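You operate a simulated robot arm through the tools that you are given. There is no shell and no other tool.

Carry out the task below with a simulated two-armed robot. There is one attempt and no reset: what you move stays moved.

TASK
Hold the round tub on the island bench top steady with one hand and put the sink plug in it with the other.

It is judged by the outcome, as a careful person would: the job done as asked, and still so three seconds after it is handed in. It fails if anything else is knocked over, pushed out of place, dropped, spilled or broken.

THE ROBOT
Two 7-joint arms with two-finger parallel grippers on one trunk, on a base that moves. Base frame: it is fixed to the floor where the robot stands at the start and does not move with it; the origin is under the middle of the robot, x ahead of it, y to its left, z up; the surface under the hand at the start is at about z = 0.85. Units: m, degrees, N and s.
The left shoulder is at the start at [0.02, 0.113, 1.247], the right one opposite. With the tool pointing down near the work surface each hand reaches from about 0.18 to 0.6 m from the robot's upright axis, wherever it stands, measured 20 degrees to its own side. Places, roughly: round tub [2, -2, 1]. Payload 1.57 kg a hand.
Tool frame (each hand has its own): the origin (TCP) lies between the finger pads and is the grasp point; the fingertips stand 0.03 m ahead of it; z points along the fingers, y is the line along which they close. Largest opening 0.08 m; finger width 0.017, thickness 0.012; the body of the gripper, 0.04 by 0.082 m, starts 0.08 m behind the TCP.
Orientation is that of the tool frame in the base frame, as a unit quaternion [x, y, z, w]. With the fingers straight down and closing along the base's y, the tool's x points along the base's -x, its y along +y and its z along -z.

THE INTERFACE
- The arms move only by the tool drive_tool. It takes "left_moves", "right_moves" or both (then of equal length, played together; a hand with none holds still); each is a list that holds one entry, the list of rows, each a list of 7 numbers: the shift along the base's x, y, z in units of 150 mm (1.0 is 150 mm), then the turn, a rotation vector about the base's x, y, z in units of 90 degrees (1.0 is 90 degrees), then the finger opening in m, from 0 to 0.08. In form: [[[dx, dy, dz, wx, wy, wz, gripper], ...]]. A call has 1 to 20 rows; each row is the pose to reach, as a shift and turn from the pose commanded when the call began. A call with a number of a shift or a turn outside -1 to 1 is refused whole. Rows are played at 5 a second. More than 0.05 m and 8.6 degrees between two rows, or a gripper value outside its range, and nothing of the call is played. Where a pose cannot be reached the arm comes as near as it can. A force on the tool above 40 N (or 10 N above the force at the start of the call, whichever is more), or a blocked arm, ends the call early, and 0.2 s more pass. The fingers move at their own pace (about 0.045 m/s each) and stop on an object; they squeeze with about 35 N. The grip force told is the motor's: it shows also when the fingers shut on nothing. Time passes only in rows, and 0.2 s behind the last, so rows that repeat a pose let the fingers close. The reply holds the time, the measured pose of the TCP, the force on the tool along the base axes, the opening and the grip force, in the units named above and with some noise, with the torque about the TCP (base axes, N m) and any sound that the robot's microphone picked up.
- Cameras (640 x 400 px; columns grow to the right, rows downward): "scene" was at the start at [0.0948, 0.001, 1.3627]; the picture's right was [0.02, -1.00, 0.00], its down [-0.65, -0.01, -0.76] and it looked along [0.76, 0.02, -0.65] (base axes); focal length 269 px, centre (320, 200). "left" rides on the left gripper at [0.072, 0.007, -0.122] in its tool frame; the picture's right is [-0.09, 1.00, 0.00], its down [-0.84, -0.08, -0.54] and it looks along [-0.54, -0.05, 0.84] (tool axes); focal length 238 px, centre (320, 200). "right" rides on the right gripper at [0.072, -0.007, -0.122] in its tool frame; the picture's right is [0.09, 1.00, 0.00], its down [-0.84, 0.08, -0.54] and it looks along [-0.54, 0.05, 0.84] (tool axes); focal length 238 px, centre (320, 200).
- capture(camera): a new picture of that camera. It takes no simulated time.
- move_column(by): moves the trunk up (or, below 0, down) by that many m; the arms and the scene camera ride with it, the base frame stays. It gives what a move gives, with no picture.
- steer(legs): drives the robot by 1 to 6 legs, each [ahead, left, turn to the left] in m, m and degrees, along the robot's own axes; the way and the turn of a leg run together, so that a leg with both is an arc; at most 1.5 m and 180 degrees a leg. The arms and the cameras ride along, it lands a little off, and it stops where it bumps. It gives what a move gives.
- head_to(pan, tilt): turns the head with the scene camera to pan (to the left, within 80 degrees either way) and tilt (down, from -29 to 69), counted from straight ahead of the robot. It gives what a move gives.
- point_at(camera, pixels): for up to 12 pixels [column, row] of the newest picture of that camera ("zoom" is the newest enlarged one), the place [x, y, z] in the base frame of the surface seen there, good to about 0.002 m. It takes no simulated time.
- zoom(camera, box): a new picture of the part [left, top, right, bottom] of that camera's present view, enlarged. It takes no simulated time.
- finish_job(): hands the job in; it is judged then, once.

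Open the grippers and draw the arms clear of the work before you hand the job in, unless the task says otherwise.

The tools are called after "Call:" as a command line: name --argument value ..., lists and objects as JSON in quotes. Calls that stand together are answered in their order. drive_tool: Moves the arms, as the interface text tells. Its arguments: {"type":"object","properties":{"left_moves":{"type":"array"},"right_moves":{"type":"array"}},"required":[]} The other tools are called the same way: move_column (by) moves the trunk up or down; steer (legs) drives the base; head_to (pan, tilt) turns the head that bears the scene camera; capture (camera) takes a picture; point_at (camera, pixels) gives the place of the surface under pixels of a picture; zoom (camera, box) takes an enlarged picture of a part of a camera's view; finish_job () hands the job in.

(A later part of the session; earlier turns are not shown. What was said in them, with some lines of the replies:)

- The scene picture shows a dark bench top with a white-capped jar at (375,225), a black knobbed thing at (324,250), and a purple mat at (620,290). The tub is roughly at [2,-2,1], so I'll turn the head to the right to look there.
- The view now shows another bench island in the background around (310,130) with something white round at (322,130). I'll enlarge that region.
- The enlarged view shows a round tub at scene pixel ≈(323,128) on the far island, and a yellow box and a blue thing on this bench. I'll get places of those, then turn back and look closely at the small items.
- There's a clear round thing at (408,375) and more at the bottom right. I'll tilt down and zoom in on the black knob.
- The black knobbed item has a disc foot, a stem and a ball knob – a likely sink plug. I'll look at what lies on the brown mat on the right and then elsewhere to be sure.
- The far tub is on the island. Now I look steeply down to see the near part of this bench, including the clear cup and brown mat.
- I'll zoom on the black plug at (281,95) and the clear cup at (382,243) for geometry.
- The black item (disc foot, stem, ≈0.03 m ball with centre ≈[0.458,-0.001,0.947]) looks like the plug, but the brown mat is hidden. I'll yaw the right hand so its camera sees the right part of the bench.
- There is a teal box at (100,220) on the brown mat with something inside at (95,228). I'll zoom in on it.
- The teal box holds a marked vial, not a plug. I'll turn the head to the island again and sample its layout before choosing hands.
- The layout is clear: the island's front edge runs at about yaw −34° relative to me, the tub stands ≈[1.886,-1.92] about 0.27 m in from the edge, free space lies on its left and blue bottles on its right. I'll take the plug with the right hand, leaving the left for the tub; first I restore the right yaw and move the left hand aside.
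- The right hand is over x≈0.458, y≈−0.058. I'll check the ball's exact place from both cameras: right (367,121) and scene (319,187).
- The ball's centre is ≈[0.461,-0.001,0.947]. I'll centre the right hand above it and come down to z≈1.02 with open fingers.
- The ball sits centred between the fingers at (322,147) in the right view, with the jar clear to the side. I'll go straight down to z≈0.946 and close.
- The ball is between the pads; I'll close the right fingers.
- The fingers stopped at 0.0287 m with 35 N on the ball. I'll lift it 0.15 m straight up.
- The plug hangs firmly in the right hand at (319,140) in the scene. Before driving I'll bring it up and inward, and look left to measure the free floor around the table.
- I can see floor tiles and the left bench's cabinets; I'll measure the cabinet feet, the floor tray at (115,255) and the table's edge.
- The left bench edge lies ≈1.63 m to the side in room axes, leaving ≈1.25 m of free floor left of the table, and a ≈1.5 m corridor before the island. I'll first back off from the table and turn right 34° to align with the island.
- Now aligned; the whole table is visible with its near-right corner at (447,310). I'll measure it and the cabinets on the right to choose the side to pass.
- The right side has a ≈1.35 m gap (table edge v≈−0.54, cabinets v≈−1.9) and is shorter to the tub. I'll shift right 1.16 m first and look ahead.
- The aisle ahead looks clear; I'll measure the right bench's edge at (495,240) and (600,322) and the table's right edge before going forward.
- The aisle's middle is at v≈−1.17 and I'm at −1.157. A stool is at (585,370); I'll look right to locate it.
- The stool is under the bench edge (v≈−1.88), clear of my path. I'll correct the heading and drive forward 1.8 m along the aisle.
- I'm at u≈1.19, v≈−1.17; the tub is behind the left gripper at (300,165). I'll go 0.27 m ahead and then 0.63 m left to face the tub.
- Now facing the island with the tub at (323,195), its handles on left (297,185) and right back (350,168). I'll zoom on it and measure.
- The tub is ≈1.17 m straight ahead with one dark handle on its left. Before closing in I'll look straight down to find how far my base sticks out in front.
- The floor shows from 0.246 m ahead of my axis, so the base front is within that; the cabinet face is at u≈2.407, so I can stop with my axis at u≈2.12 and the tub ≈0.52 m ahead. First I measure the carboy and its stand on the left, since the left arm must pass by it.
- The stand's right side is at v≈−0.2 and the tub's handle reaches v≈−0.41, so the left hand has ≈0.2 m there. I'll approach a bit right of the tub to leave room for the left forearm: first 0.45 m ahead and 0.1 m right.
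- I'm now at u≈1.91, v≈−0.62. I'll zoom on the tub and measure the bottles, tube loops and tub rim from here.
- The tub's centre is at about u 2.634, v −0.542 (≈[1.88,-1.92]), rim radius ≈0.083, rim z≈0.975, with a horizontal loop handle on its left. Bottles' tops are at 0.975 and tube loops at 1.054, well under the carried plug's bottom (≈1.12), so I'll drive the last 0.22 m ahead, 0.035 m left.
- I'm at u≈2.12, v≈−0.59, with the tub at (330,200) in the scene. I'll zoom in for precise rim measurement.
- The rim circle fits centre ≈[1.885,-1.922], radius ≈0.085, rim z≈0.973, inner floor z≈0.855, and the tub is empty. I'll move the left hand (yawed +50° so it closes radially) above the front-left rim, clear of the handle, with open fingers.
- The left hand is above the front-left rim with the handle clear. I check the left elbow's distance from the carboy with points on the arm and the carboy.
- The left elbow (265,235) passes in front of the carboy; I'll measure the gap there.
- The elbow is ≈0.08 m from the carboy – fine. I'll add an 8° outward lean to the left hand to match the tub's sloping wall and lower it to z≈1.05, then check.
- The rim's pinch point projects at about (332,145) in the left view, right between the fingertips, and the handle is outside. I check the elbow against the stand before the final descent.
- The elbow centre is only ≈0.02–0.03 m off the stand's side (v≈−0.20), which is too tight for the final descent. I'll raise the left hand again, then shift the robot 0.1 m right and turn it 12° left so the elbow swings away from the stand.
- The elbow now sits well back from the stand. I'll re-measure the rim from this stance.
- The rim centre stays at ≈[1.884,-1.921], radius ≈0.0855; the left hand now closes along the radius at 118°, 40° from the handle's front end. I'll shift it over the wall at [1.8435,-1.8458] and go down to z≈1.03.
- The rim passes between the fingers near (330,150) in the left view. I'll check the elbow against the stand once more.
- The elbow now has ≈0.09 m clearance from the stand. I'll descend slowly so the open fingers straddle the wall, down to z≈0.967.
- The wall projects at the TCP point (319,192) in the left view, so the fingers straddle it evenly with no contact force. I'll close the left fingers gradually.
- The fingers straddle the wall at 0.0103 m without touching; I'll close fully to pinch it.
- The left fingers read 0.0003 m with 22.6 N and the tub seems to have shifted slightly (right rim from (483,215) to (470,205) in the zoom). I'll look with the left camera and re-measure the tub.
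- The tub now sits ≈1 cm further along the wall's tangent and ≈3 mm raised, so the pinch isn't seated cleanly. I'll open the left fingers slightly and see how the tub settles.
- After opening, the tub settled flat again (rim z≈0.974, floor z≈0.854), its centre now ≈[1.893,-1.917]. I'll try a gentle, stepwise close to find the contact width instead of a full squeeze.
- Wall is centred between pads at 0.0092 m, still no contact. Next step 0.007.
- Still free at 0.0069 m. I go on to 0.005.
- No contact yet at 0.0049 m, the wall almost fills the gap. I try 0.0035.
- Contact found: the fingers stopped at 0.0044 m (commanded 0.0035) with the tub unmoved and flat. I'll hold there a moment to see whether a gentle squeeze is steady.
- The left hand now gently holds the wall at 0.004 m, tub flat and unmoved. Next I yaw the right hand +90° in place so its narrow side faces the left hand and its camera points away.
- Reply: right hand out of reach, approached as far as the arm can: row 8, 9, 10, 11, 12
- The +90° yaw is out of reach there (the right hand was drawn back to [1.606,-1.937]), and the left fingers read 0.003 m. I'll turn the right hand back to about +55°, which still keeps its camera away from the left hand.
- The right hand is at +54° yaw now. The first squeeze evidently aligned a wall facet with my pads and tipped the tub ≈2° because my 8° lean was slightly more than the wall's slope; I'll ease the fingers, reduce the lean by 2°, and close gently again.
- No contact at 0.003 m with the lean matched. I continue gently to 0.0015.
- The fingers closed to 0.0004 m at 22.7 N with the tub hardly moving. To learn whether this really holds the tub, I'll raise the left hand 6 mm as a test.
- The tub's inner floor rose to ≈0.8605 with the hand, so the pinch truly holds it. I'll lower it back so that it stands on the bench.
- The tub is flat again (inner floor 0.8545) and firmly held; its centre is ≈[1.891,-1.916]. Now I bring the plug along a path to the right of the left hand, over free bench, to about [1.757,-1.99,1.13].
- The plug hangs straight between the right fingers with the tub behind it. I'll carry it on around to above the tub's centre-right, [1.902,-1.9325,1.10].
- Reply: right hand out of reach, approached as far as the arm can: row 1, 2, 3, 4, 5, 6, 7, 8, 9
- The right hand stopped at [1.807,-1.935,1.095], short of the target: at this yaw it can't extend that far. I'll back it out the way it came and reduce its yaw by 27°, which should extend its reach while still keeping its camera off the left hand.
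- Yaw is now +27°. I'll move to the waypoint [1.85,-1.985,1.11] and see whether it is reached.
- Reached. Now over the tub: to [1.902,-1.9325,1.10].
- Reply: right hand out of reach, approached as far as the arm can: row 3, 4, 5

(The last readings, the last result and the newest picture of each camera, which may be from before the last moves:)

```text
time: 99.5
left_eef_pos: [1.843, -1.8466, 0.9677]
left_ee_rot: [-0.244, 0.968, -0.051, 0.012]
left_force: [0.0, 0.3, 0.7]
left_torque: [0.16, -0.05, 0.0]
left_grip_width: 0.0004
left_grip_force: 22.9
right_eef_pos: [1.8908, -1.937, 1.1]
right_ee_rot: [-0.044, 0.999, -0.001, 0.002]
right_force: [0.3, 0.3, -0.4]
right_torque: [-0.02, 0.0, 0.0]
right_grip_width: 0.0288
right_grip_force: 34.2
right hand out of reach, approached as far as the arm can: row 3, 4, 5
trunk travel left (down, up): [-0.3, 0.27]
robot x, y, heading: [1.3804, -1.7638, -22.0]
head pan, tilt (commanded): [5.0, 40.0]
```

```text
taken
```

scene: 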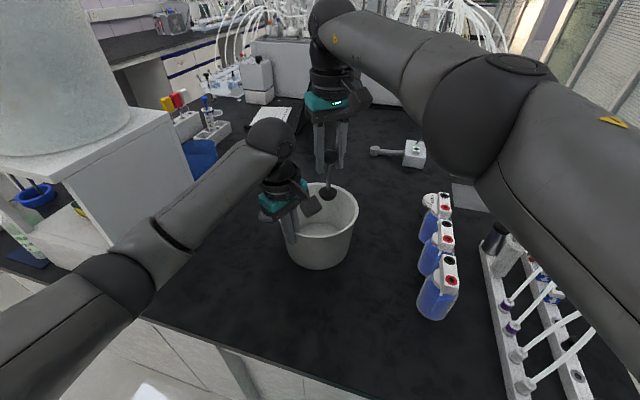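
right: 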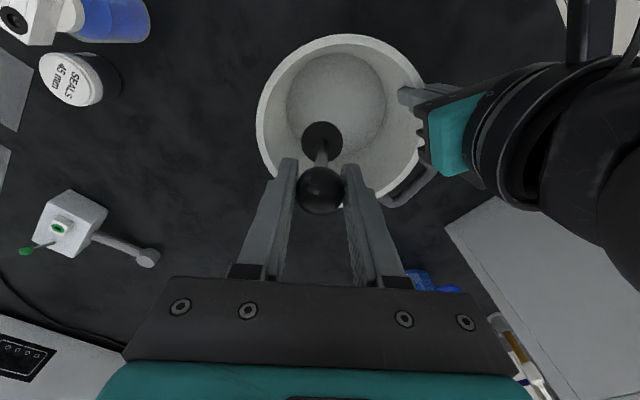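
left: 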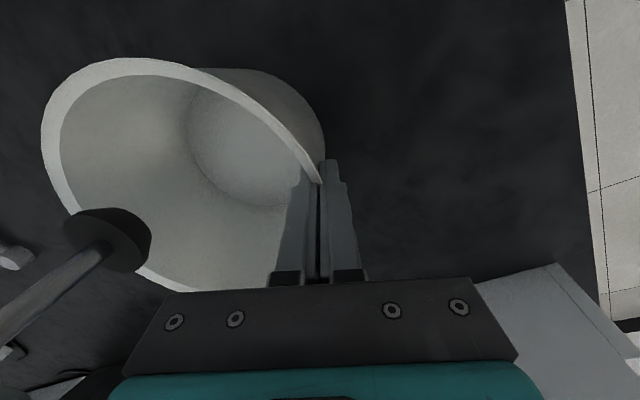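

The right hand stopped at [1.891,-1.937,1.10], which is already 2 cm off the tub's centre and inside the rim – a good drop place, ≈2.5 cm clear of the left gripper. I'll lower the plug partway to z≈1.02 and check.

Call:
drive_tool --right_moves '[[[0, 0, -0.1, 0, 0, 0, 0.0], [0, 0, -0.2, 0, 0, 0, 0.0], [0, 0, -0.3, 0, 0, 0, 0.0], [0, 0, -0.4, 0, 0, 0, 0.0], [0, 0, -0.53, 0, 0, 0, 0.0], [0, 0, -0.53, 0, 0, 0, 0.0]]]'

Call:
capture --camera "right"

Call:
capture --camera "left"

Call:
zoom --camera "scene" --box '[220, 80, 420, 280]'

```text
time: 100.9
left_eef_pos: [1.8439, -1.8465, 0.9691]
left_ee_rot: [-0.244, 0.968, -0.051, 0.012]
left_force: [0.3, 0.5, 1.6]
left_torque: [0.13, -0.06, 0.02]
left_grip_width: 0.0003
left_grip_force: 22.3
right_eef_pos: [1.8908, -1.9378, 1.0201]
right_ee_rot: [-0.044, 0.999, 0.0, 0.0]
right_force: [-1.0, -0.4, -2.2]
right_torque: [-0.02, -0.02, 0.0]
right_grip_width: 0.0285
right_grip_force: 35.4
trunk travel left (down, up): [-0.3, 0.27]
robot x, y, heading: [1.3815, -1.7634, -21.7]
head pan, tilt (commanded): [5.0, 40.0]
```

```text
taken
```

right: 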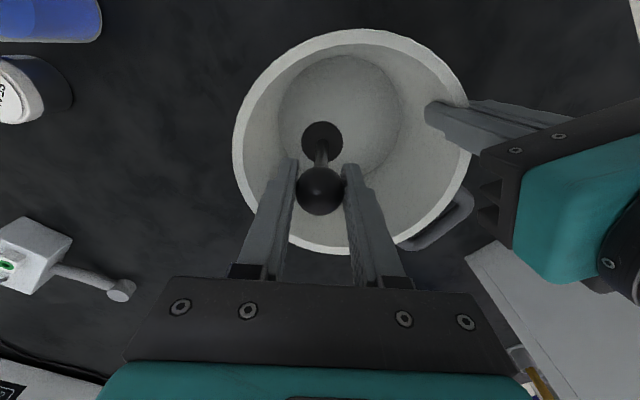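

```text
taken
```

left: 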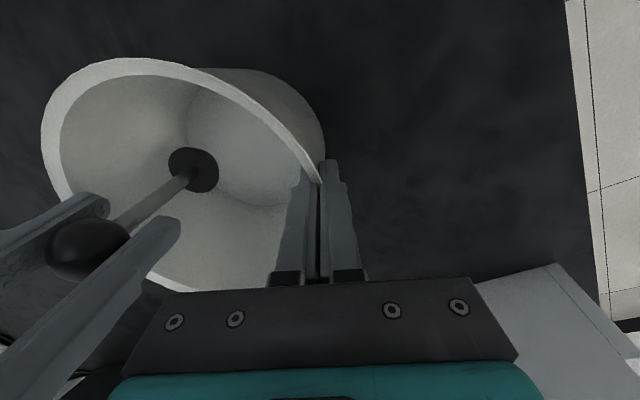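

```text
2.00 times, centred on (320, 180) of scene
```

zoom: 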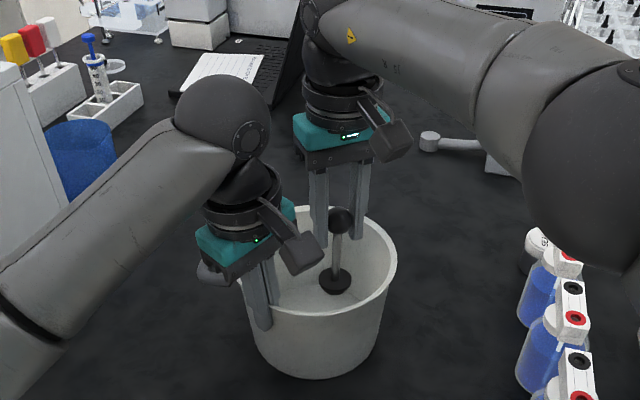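

The plug's foot is over the tub's floor with good clearance to the left fingers. I check the right elbow's height over the bottles before the last descent.

Call:
capture --camera "scene"

Call:
point_at --camera "scene" --pixels '[[455, 150], [470, 180], [500, 190], [480, 120], [540, 160], [445, 200], [600, 200], [440, 110], [560, 230], [520, 210]]'

```text
taken
```

scene: 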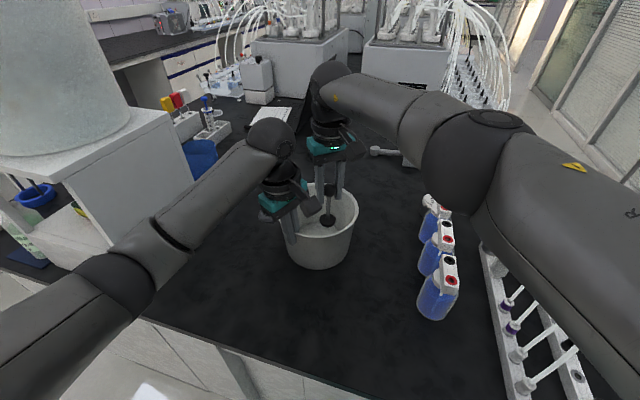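

```text
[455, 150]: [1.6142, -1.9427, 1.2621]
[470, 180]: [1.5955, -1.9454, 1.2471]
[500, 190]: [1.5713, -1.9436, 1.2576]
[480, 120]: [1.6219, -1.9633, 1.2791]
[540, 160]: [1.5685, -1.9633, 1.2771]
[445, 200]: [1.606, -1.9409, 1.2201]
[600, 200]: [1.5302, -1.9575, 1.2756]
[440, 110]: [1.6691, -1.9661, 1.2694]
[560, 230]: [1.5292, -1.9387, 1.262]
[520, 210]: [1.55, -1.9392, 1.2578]
```

The right elbow is at z≈1.21, over 0.15 m above the bottles. I'll lower the plug slowly to z≈0.957, just above floor contact.

Call:
drive_tool --right_moves '[[[0, 0, -0.08, 0, 0, 0, 0.0], [0, 0, -0.16, 0, 0, 0, 0.0], [0, 0, -0.24, 0, 0, 0, 0.0], [0, 0, -0.32, 0, 0, 0, 0.0], [0, 0, -0.38, 0, 0, 0, 0.0], [0, 0, -0.42, 0, 0, 0, 0.0], [0, 0, -0.42, 0, 0, 0, 0.0]]]'

Call:
capture --camera "right"

Call:
capture --camera "left"

Call:
zoom --camera "scene" --box '[220, 100, 420, 300]'

```text
time: 102.5
left_eef_pos: [1.8439, -1.8475, 0.9672]
left_ee_rot: [-0.244, 0.968, -0.05, 0.013]
left_force: [0.0, 0.3, 1.4]
left_torque: [0.15, -0.01, -0.01]
left_grip_width: 0.0006
left_grip_force: 22.5
right_eef_pos: [1.8869, -1.9374, 0.9571]
right_ee_rot: [-0.045, 0.999, 0.0, 0.001]
right_force: [0.4, 0.7, -1.3]
right_torque: [0.01, 0.01, 0.02]
right_grip_width: 0.0285
right_grip_force: 34.8
trunk travel left (down, up): [-0.3, 0.27]
robot x, y, heading: [1.3802, -1.7636, -21.6]
head pan, tilt (commanded): [5.0, 40.0]
```

```text
taken
```

right: 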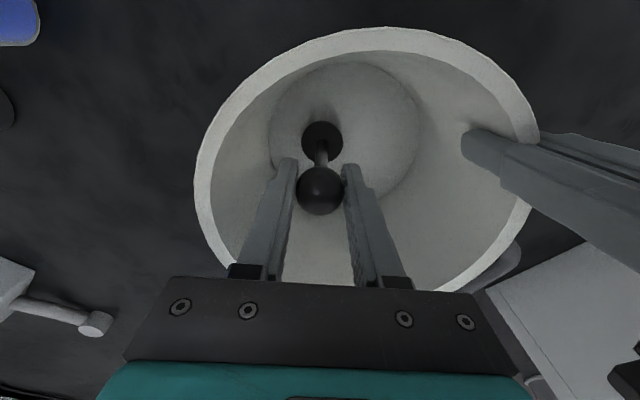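

```text
taken
```

left: 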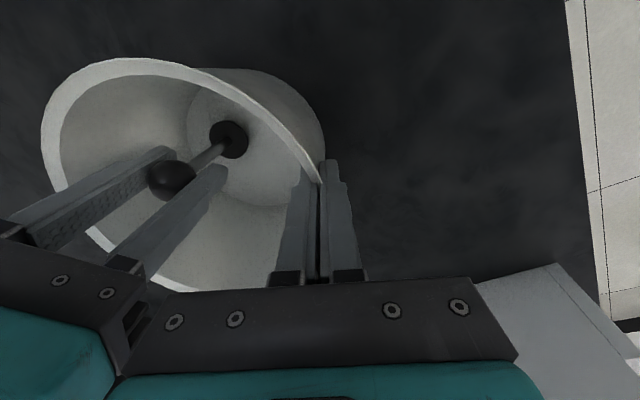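

```text
2.00 times, centred on (320, 200) of scene
```

zoom: 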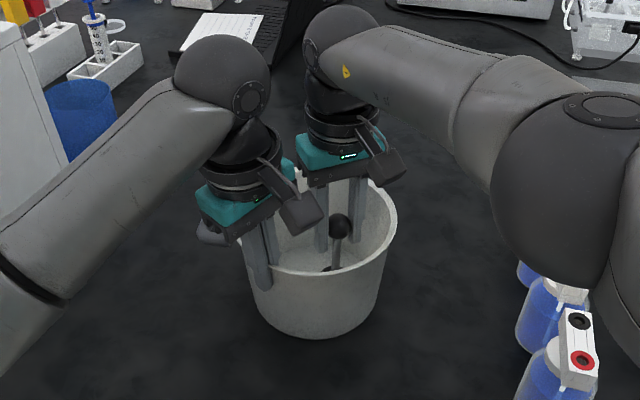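

The plug's foot is just above the tub's floor and both grippers are clear of each other. I'll lower 3 mm more to touch.

Call:
drive_tool --right_moves '[[[0, 0, -0.01, 0, 0, 0, 0.0], [0, 0, -0.02, 0, 0, 0, 0.0], [0, 0, -0.025, 0, 0, 0, 0.0], [0, 0, -0.025, 0, 0, 0, 0.0]]]'

```text
time: 103.5
left_eef_pos: [1.8431, -1.8459, 0.968]
left_ee_rot: [-0.244, 0.968, -0.051, 0.013]
left_force: [-0.2, 0.2, 0.8]
left_torque: [0.14, -0.05, 0.01]
left_grip_width: 0.0004
left_grip_force: 22.9
right_eef_pos: [1.8874, -1.9375, 0.9547]
right_ee_rot: [-0.044, 0.999, 0.0, 0.001]
right_force: [-0.2, -0.6, -0.5]
right_torque: [0.0, -0.03, -0.02]
right_grip_width: 0.0285
right_grip_force: 34.5
right hand out of reach, approached as far as the arm can: row 3, 4
trunk travel left (down, up): [-0.3, 0.27]
robot x, y, heading: [1.3829, -1.7647, -22.1]
head pan, tilt (commanded): [5.0, 40.0]
```

At z≈0.9547 the weight reading dropped to ≈−0.5 N, so the foot is about on the floor. I'll open the right fingers to 0.045 m.

Call:
drive_tool --right_moves '[[[0, 0, 0, 0, 0, 0, 0.031], [0, 0, 0, 0, 0, 0, 0.034], [0, 0, 0, 0, 0, 0, 0.038], [0, 0, 0, 0, 0, 0, 0.042], [0, 0, 0, 0, 0, 0, 0.046], [0, 0, 0, 0, 0, 0, 0.046], [0, 0, 0, 0, 0, 0, 0.046]]]'

Call:
capture --camera "right"

Call:
capture --camera "left"

```text
time: 105.1
left_eef_pos: [1.8439, -1.8457, 0.9676]
left_ee_rot: [-0.244, 0.968, -0.051, 0.013]
left_force: [0.1, -0.2, -0.5]
left_torque: [0.19, 0.0, 0.0]
left_grip_width: 0.0006
left_grip_force: 22.7
right_eef_pos: [1.887, -1.9372, 0.9551]
right_ee_rot: [-0.045, 0.999, -0.001, 0.001]
right_force: [0.0, 0.5, -0.3]
right_torque: [-0.03, 0.0, -0.03]
right_grip_width: 0.0459
right_grip_force: 0.1
trunk travel left (down, up): [-0.3, 0.27]
robot x, y, heading: [1.3822, -1.767, -22.0]
head pan, tilt (commanded): [5.0, 40.0]
```

```text
taken
```

right: 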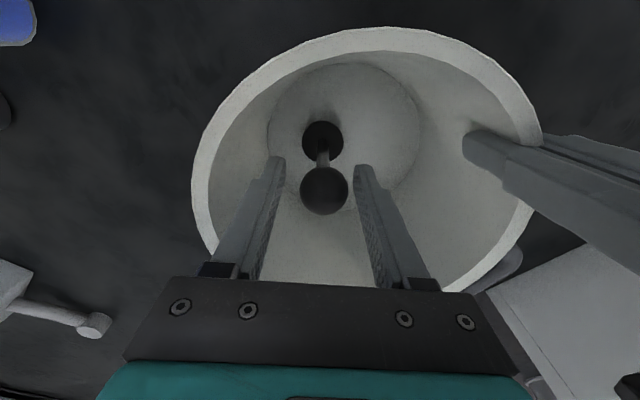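

```text
taken
```

left: 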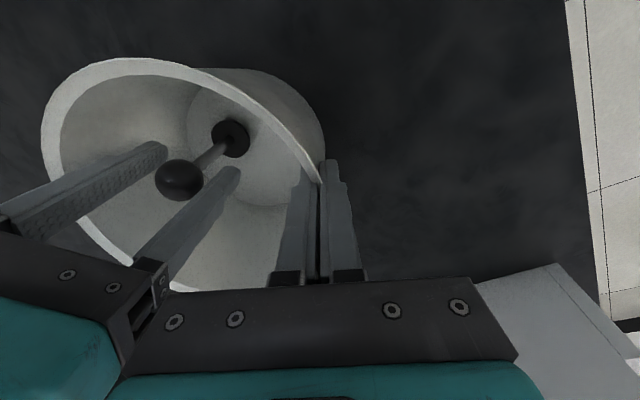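

The plug stands free on the tub's floor with its ball between the open right fingers. I'll raise the right hand straight up.

Call:
drive_tool --right_moves '[[[0, 0, 0.08, 0, 0, 0, 0.046], [0, 0, 0.18, 0, 0, 0, 0.046], [0, 0, 0.3, 0, 0, 0, 0.046], [0, 0, 0.42, 0, 0, 0, 0.046], [0, 0, 0.55, 0, 0, 0, 0.046], [0, 0, 0.7, 0, 0, 0, 0.046], [0, 0, 0.85, 0, 0, 0, 0.046], [0, 0, 0.95, 0, 0, 0, 0.046], [0, 0, 0.95, 0, 0, 0, 0.046]]]'

Call:
capture --camera "right"

Call:
capture --camera "left"

```text
time: 107.1
left_eef_pos: [1.8431, -1.8465, 0.9683]
left_ee_rot: [-0.244, 0.968, -0.05, 0.013]
left_force: [-1.0, -0.1, 1.0]
left_torque: [0.15, 0.02, 0.0]
left_grip_width: 0.0004
left_grip_force: 22.6
right_eef_pos: [1.8884, -1.9369, 1.0965]
right_ee_rot: [-0.045, 0.999, 0.001, 0.0]
right_force: [0.7, 0.2, -1.2]
right_torque: [-0.01, 0.04, -0.01]
right_grip_width: 0.0459
right_grip_force: 0.1
trunk travel left (down, up): [-0.3, 0.27]
robot x, y, heading: [1.3828, -1.7607, -21.5]
head pan, tilt (commanded): [5.0, 40.0]
```

```text
taken
```

right: 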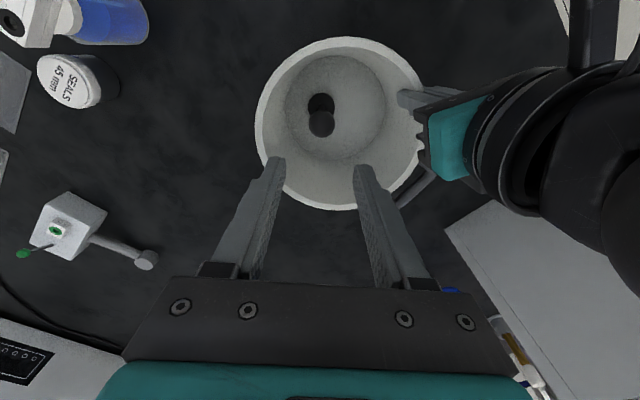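

```text
taken
```

left: 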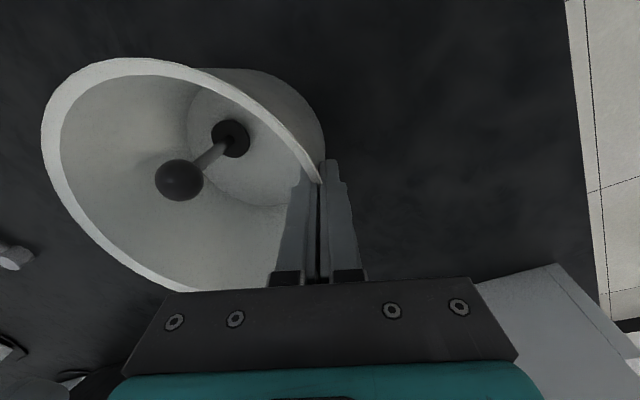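

The plug stands upright in the held tub. I'll withdraw the right hand to the right and back.

Call:
drive_tool --right_moves '[[[-0.06, -0.1, 0.03, 0, 0, 0, 0.046], [-0.14, -0.2, 0.06, 0, 0, 0, 0.046], [-0.256, -0.32, 0.09, 0, 0, 0, 0.046], [-0.42, -0.34, 0.15, 0, 0, 0, 0.046], [-0.6, -0.35, 0.22, 0, 0, 0, 0.046], [-0.78, -0.353, 0.3, 0, 0, 0, 0.046], [-0.95, -0.353, 0.4, 0, 0, 0, 0.046], [-0.95, -0.353, 0.5, 0, 0, 0, 0.046]]]'

Call:
capture --camera "scene"

```text
time: 108.9
left_eef_pos: [1.843, -1.8471, 0.9686]
left_ee_rot: [-0.243, 0.969, -0.051, 0.013]
left_force: [-1.0, 0.0, 0.4]
left_torque: [0.27, 0.05, 0.03]
left_grip_width: 0.0002
left_grip_force: 23.2
right_eef_pos: [1.7456, -1.9912, 1.1724]
right_ee_rot: [-0.045, 0.999, 0.0, -0.001]
right_force: [0.0, -0.2, 0.8]
right_torque: [-0.02, 0.0, 0.02]
right_grip_width: 0.0461
right_grip_force: 0.0
trunk travel left (down, up): [-0.3, 0.27]
robot x, y, heading: [1.3831, -1.761, -21.9]
head pan, tilt (commanded): [5.0, 40.0]
```

```text
taken
```

scene: 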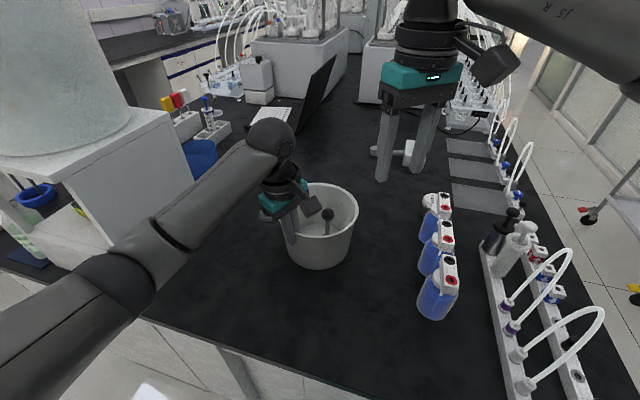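

The right hand is clear and the plug stands in the tub at (328,222). Now I release the tub gently: opening the left fingers in small steps.

Call:
drive_tool --left_moves '[[[0, 0, 0, 0, 0, 0, 0.003], [0, 0, 0, 0, 0, 0, 0.006], [0, 0, 0, 0, 0, 0, 0.012], [0, 0, 0, 0, 0, 0, 0.02], [0, 0, 0, 0, 0, 0, 0.03], [0, 0, 0, 0, 0, 0, 0.036], [0, 0, 0, 0, 0, 0, 0.036]]]'

Call:
capture --camera "left"

Call:
zoom --camera "scene" --box '[240, 140, 400, 290]'

```text
time: 110.5
left_eef_pos: [1.8431, -1.8466, 0.9672]
left_ee_rot: [-0.244, 0.968, -0.05, 0.013]
left_force: [0.7, -0.4, 0.2]
left_torque: [-0.01, 0.0, 0.03]
left_grip_width: 0.0358
left_grip_force: 0.1
right_eef_pos: [1.7452, -1.991, 1.1715]
right_ee_rot: [-0.044, 0.999, 0.0, 0.0]
right_force: [0.1, 0.0, -1.3]
right_torque: [-0.01, -0.02, 0.0]
right_grip_width: 0.046
right_grip_force: 0.0
trunk travel left (down, up): [-0.3, 0.27]
robot x, y, heading: [1.3804, -1.762, -21.8]
head pan, tilt (commanded): [5.0, 40.0]
```

```text
taken
```

left: 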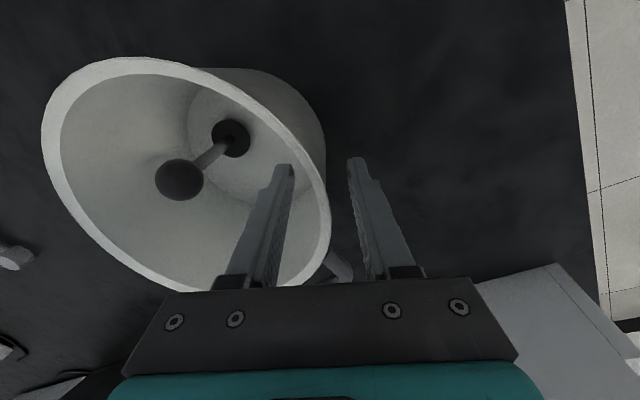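

```text
2.67 times, centred on (320, 215) of scene
```

zoom: 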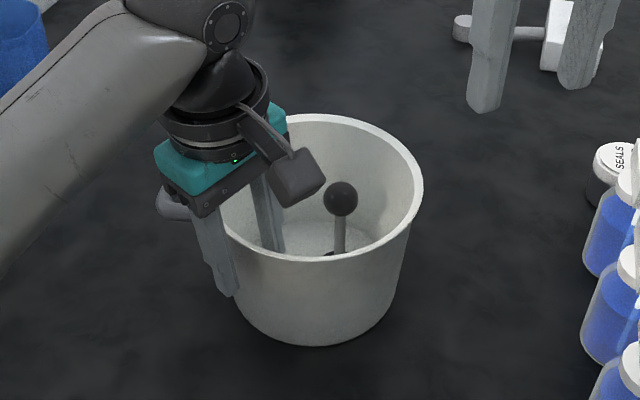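

The tub stayed put with the plug standing in it, and the left fingers are clear on both sides of the wall. I'll raise the left hand straight up.

Call:
drive_tool --left_moves '[[[0, 0, 0.1, 0, 0, 0, 0.036], [0, 0, 0.2, 0, 0, 0, 0.036], [0, 0, 0.32, 0, 0, 0, 0.036], [0, 0, 0.46, 0, 0, 0, 0.036], [0, 0, 0.6, 0, 0, 0, 0.036], [0, 0, 0.75, 0, 0, 0, 0.036], [0, 0, 0.9, 0, 0, 0, 0.036], [0, 0, 1.0, 0, 0, 0, 0.036], [0, 0, 1.0, 0, 0, 0, 0.036]]]'

Call:
capture --camera "scene"

Call:
capture --camera "left"

```text
time: 112.5
left_eef_pos: [1.8433, -1.8477, 1.1187]
left_ee_rot: [-0.244, 0.968, -0.051, 0.012]
left_force: [0.8, -1.5, -0.1]
left_torque: [0.02, -0.03, 0.0]
left_grip_width: 0.0358
left_grip_force: 0.1
right_eef_pos: [1.7454, -1.9912, 1.1727]
right_ee_rot: [-0.045, 0.999, -0.001, 0.0]
right_force: [-0.1, 0.1, 0.5]
right_torque: [0.03, -0.01, 0.0]
right_grip_width: 0.0462
right_grip_force: 0.0
trunk travel left (down, up): [-0.3, 0.27]
robot x, y, heading: [1.3846, -1.7654, -21.7]
head pan, tilt (commanded): [5.0, 40.0]
```

```text
taken
```

scene: 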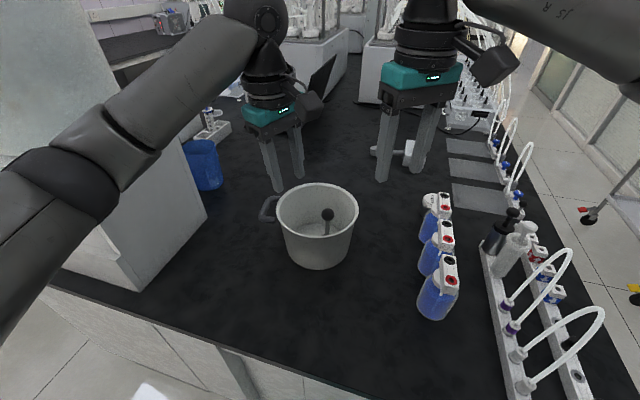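

```text
taken
```

left: 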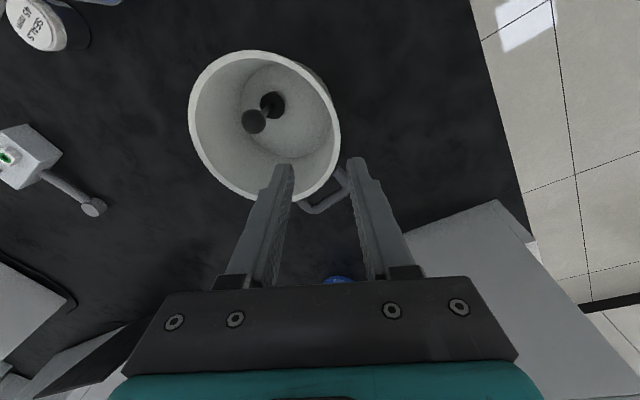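

The plug stands inside the upright tub, with nothing else disturbed. I'll raise both hands a little and back the robot 0.35 m away from the island.

Call:
drive_tool --left_moves '[[[0, 0, 0.15, 0, 0, 0, 0.036], [-0.1, 0.03, 0.3, 0, 0, 0, 0.05], [-0.2, 0.06, 0.4, 0, 0, 0, 0.06]]]' --right_moves '[[[-0.1, 0.03, 0.15, 0, 0, 0, 0.05], [-0.2, 0.06, 0.3, 0, 0, 0, 0.06], [-0.3, 0.09, 0.4, 0, 0, 0, 0.06]]]'

Call:
steer --legs '[[-0.35, 0, 0]]'

Call:
head_to --pan 0 --tilt 30

Call:
capture --camera "scene"

```text
time: 113.3
left_eef_pos: [1.8125, -1.8389, 1.1784]
left_ee_rot: [-0.244, 0.968, -0.05, 0.012]
left_force: [-0.1, 0.1, 0.1]
left_torque: [0.0, -0.04, 0.02]
left_grip_width: 0.06
left_grip_force: 0.1
right_eef_pos: [1.6986, -1.9774, 1.2303]
right_ee_rot: [-0.045, 0.999, -0.001, 0.0]
right_force: [0.3, -0.8, 0.3]
right_torque: [0.04, -0.03, -0.05]
right_grip_width: 0.0596
right_grip_force: 0.1
trunk travel left (down, up): [-0.3, 0.27]
robot x, y, heading: [1.3784, -1.7659, -21.8]
head pan, tilt (commanded): [5.0, 40.0]
```

```text
time: 115.6
left_eef_pos: [1.4912, -1.7087, 1.178]
left_ee_rot: [-0.246, 0.968, -0.05, 0.013]
left_force: [0.3, -0.3, -0.4]
left_torque: [-0.01, 0.01, -0.02]
left_grip_width: 0.0598
left_grip_force: 0.0
right_eef_pos: [1.3781, -1.8485, 1.2305]
right_ee_rot: [-0.047, 0.999, 0.0, 0.0]
right_force: [0.1, -0.1, -0.7]
right_torque: [-0.02, -0.04, 0.0]
right_grip_width: 0.0598
right_grip_force: 0.0
trunk travel left (down, up): [-0.3, 0.27]
robot x, y, heading: [1.0621, -1.6361, -21.8]
head pan, tilt (commanded): [5.0, 40.0]
```

```text
time: 116.3
left_eef_pos: [1.4914, -1.7072, 1.1781]
left_ee_rot: [-0.246, 0.968, -0.051, 0.013]
left_force: [-0.5, 0.3, 0.7]
left_torque: [0.03, -0.01, 0.0]
left_grip_width: 0.0598
left_grip_force: 0.0
right_eef_pos: [1.3792, -1.8482, 1.2298]
right_ee_rot: [-0.047, 0.999, 0.0, 0.0]
right_force: [-0.4, 0.1, 0.3]
right_torque: [0.0, 0.01, 0.04]
right_grip_width: 0.0597
right_grip_force: 0.1
trunk travel left (down, up): [-0.3, 0.27]
robot x, y, heading: [1.0603, -1.6367, -21.6]
head pan, tilt (commanded): [0.0, 30.0]
```

```text
taken
```

scene: 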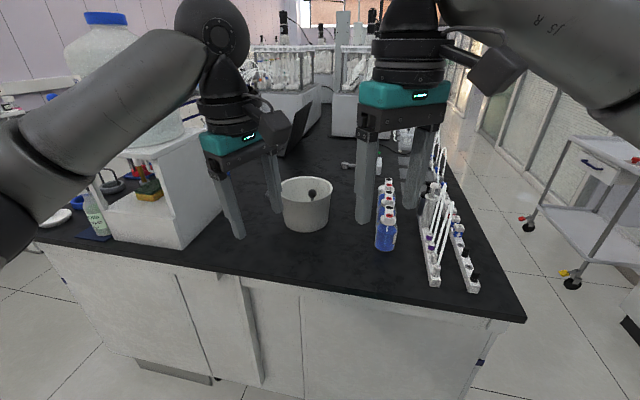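

I've backed off; a final zoom on the tub at (306,205) and the bottles verifies the state.

Call:
zoom --camera "scene" --box '[250, 150, 410, 260]'

Call:
drive_tool --left_moves '[[[0, 0, 0, 0, 0, 0, 0.07], [0, 0, 0, 0, 0, 0, 0.08], [0, 0, 0, 0, 0, 0, 0.08]]]' --right_moves '[[[0, 0, 0, 0, 0, 0, 0.07], [0, 0, 0, 0, 0, 0, 0.08], [0, 0, 0, 0, 0, 0, 0.08]]]'

```text
3.64 times, centred on (330, 205) of scene
```

zoom: 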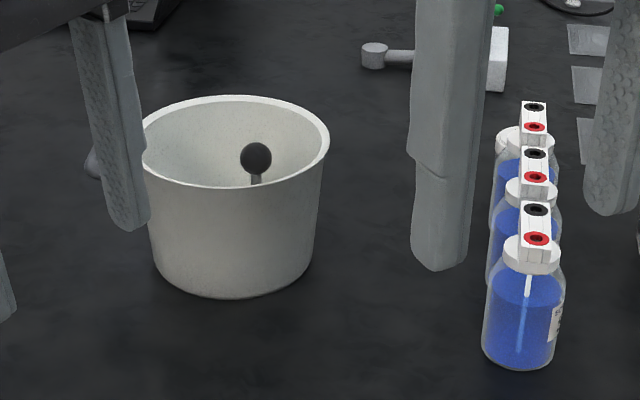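

```text
time: 117.1
left_eef_pos: [1.4912, -1.7087, 1.1773]
left_ee_rot: [-0.246, 0.968, -0.05, 0.013]
left_force: [-0.6, 0.5, 0.3]
left_torque: [0.0, -0.01, 0.05]
left_grip_width: 0.0799
left_grip_force: 0.0
right_eef_pos: [1.3777, -1.8476, 1.2299]
right_ee_rot: [-0.046, 0.999, 0.0, 0.0]
right_force: [0.2, -0.5, -0.1]
right_torque: [-0.03, 0.0, 0.03]
right_grip_width: 0.0799
right_grip_force: 0.0
trunk travel left (down, up): [-0.3, 0.27]
robot x, y, heading: [1.0595, -1.6373, -21.6]
head pan, tilt (commanded): [0.0, 30.0]
```

The plug stands in the upright tub on the island, its ball visible at (256,158) in the zoom. The bottles are undisturbed, both grippers are open and the arms are clear, so I hand the job in.

Call:
finish_job

```text
The job is handed in.
```

The sink plug is standing upright in the round tub on the island bench. The left hand held the tub's rim while the right hand set the plug down and let go. I took the black item with a disc foot, stem and ball knob on the first bench to be the plug; nothing was labelled.

- **Tub position:** The first full squeeze on the rim slid the tub about 1 cm and tipped it slightly. I eased off and re-gripped, and raised it about 6 mm to check the hold before lowering it flat again. It stayed flat and steady while the plug went in, but it is about 1 cm from where it started.
- **Surroundings:** The last pictures show the bottles beside the tub undisturbed and nothing knocked over. Both grippers are open, and the robot has backed about 0.35 m away from the island.
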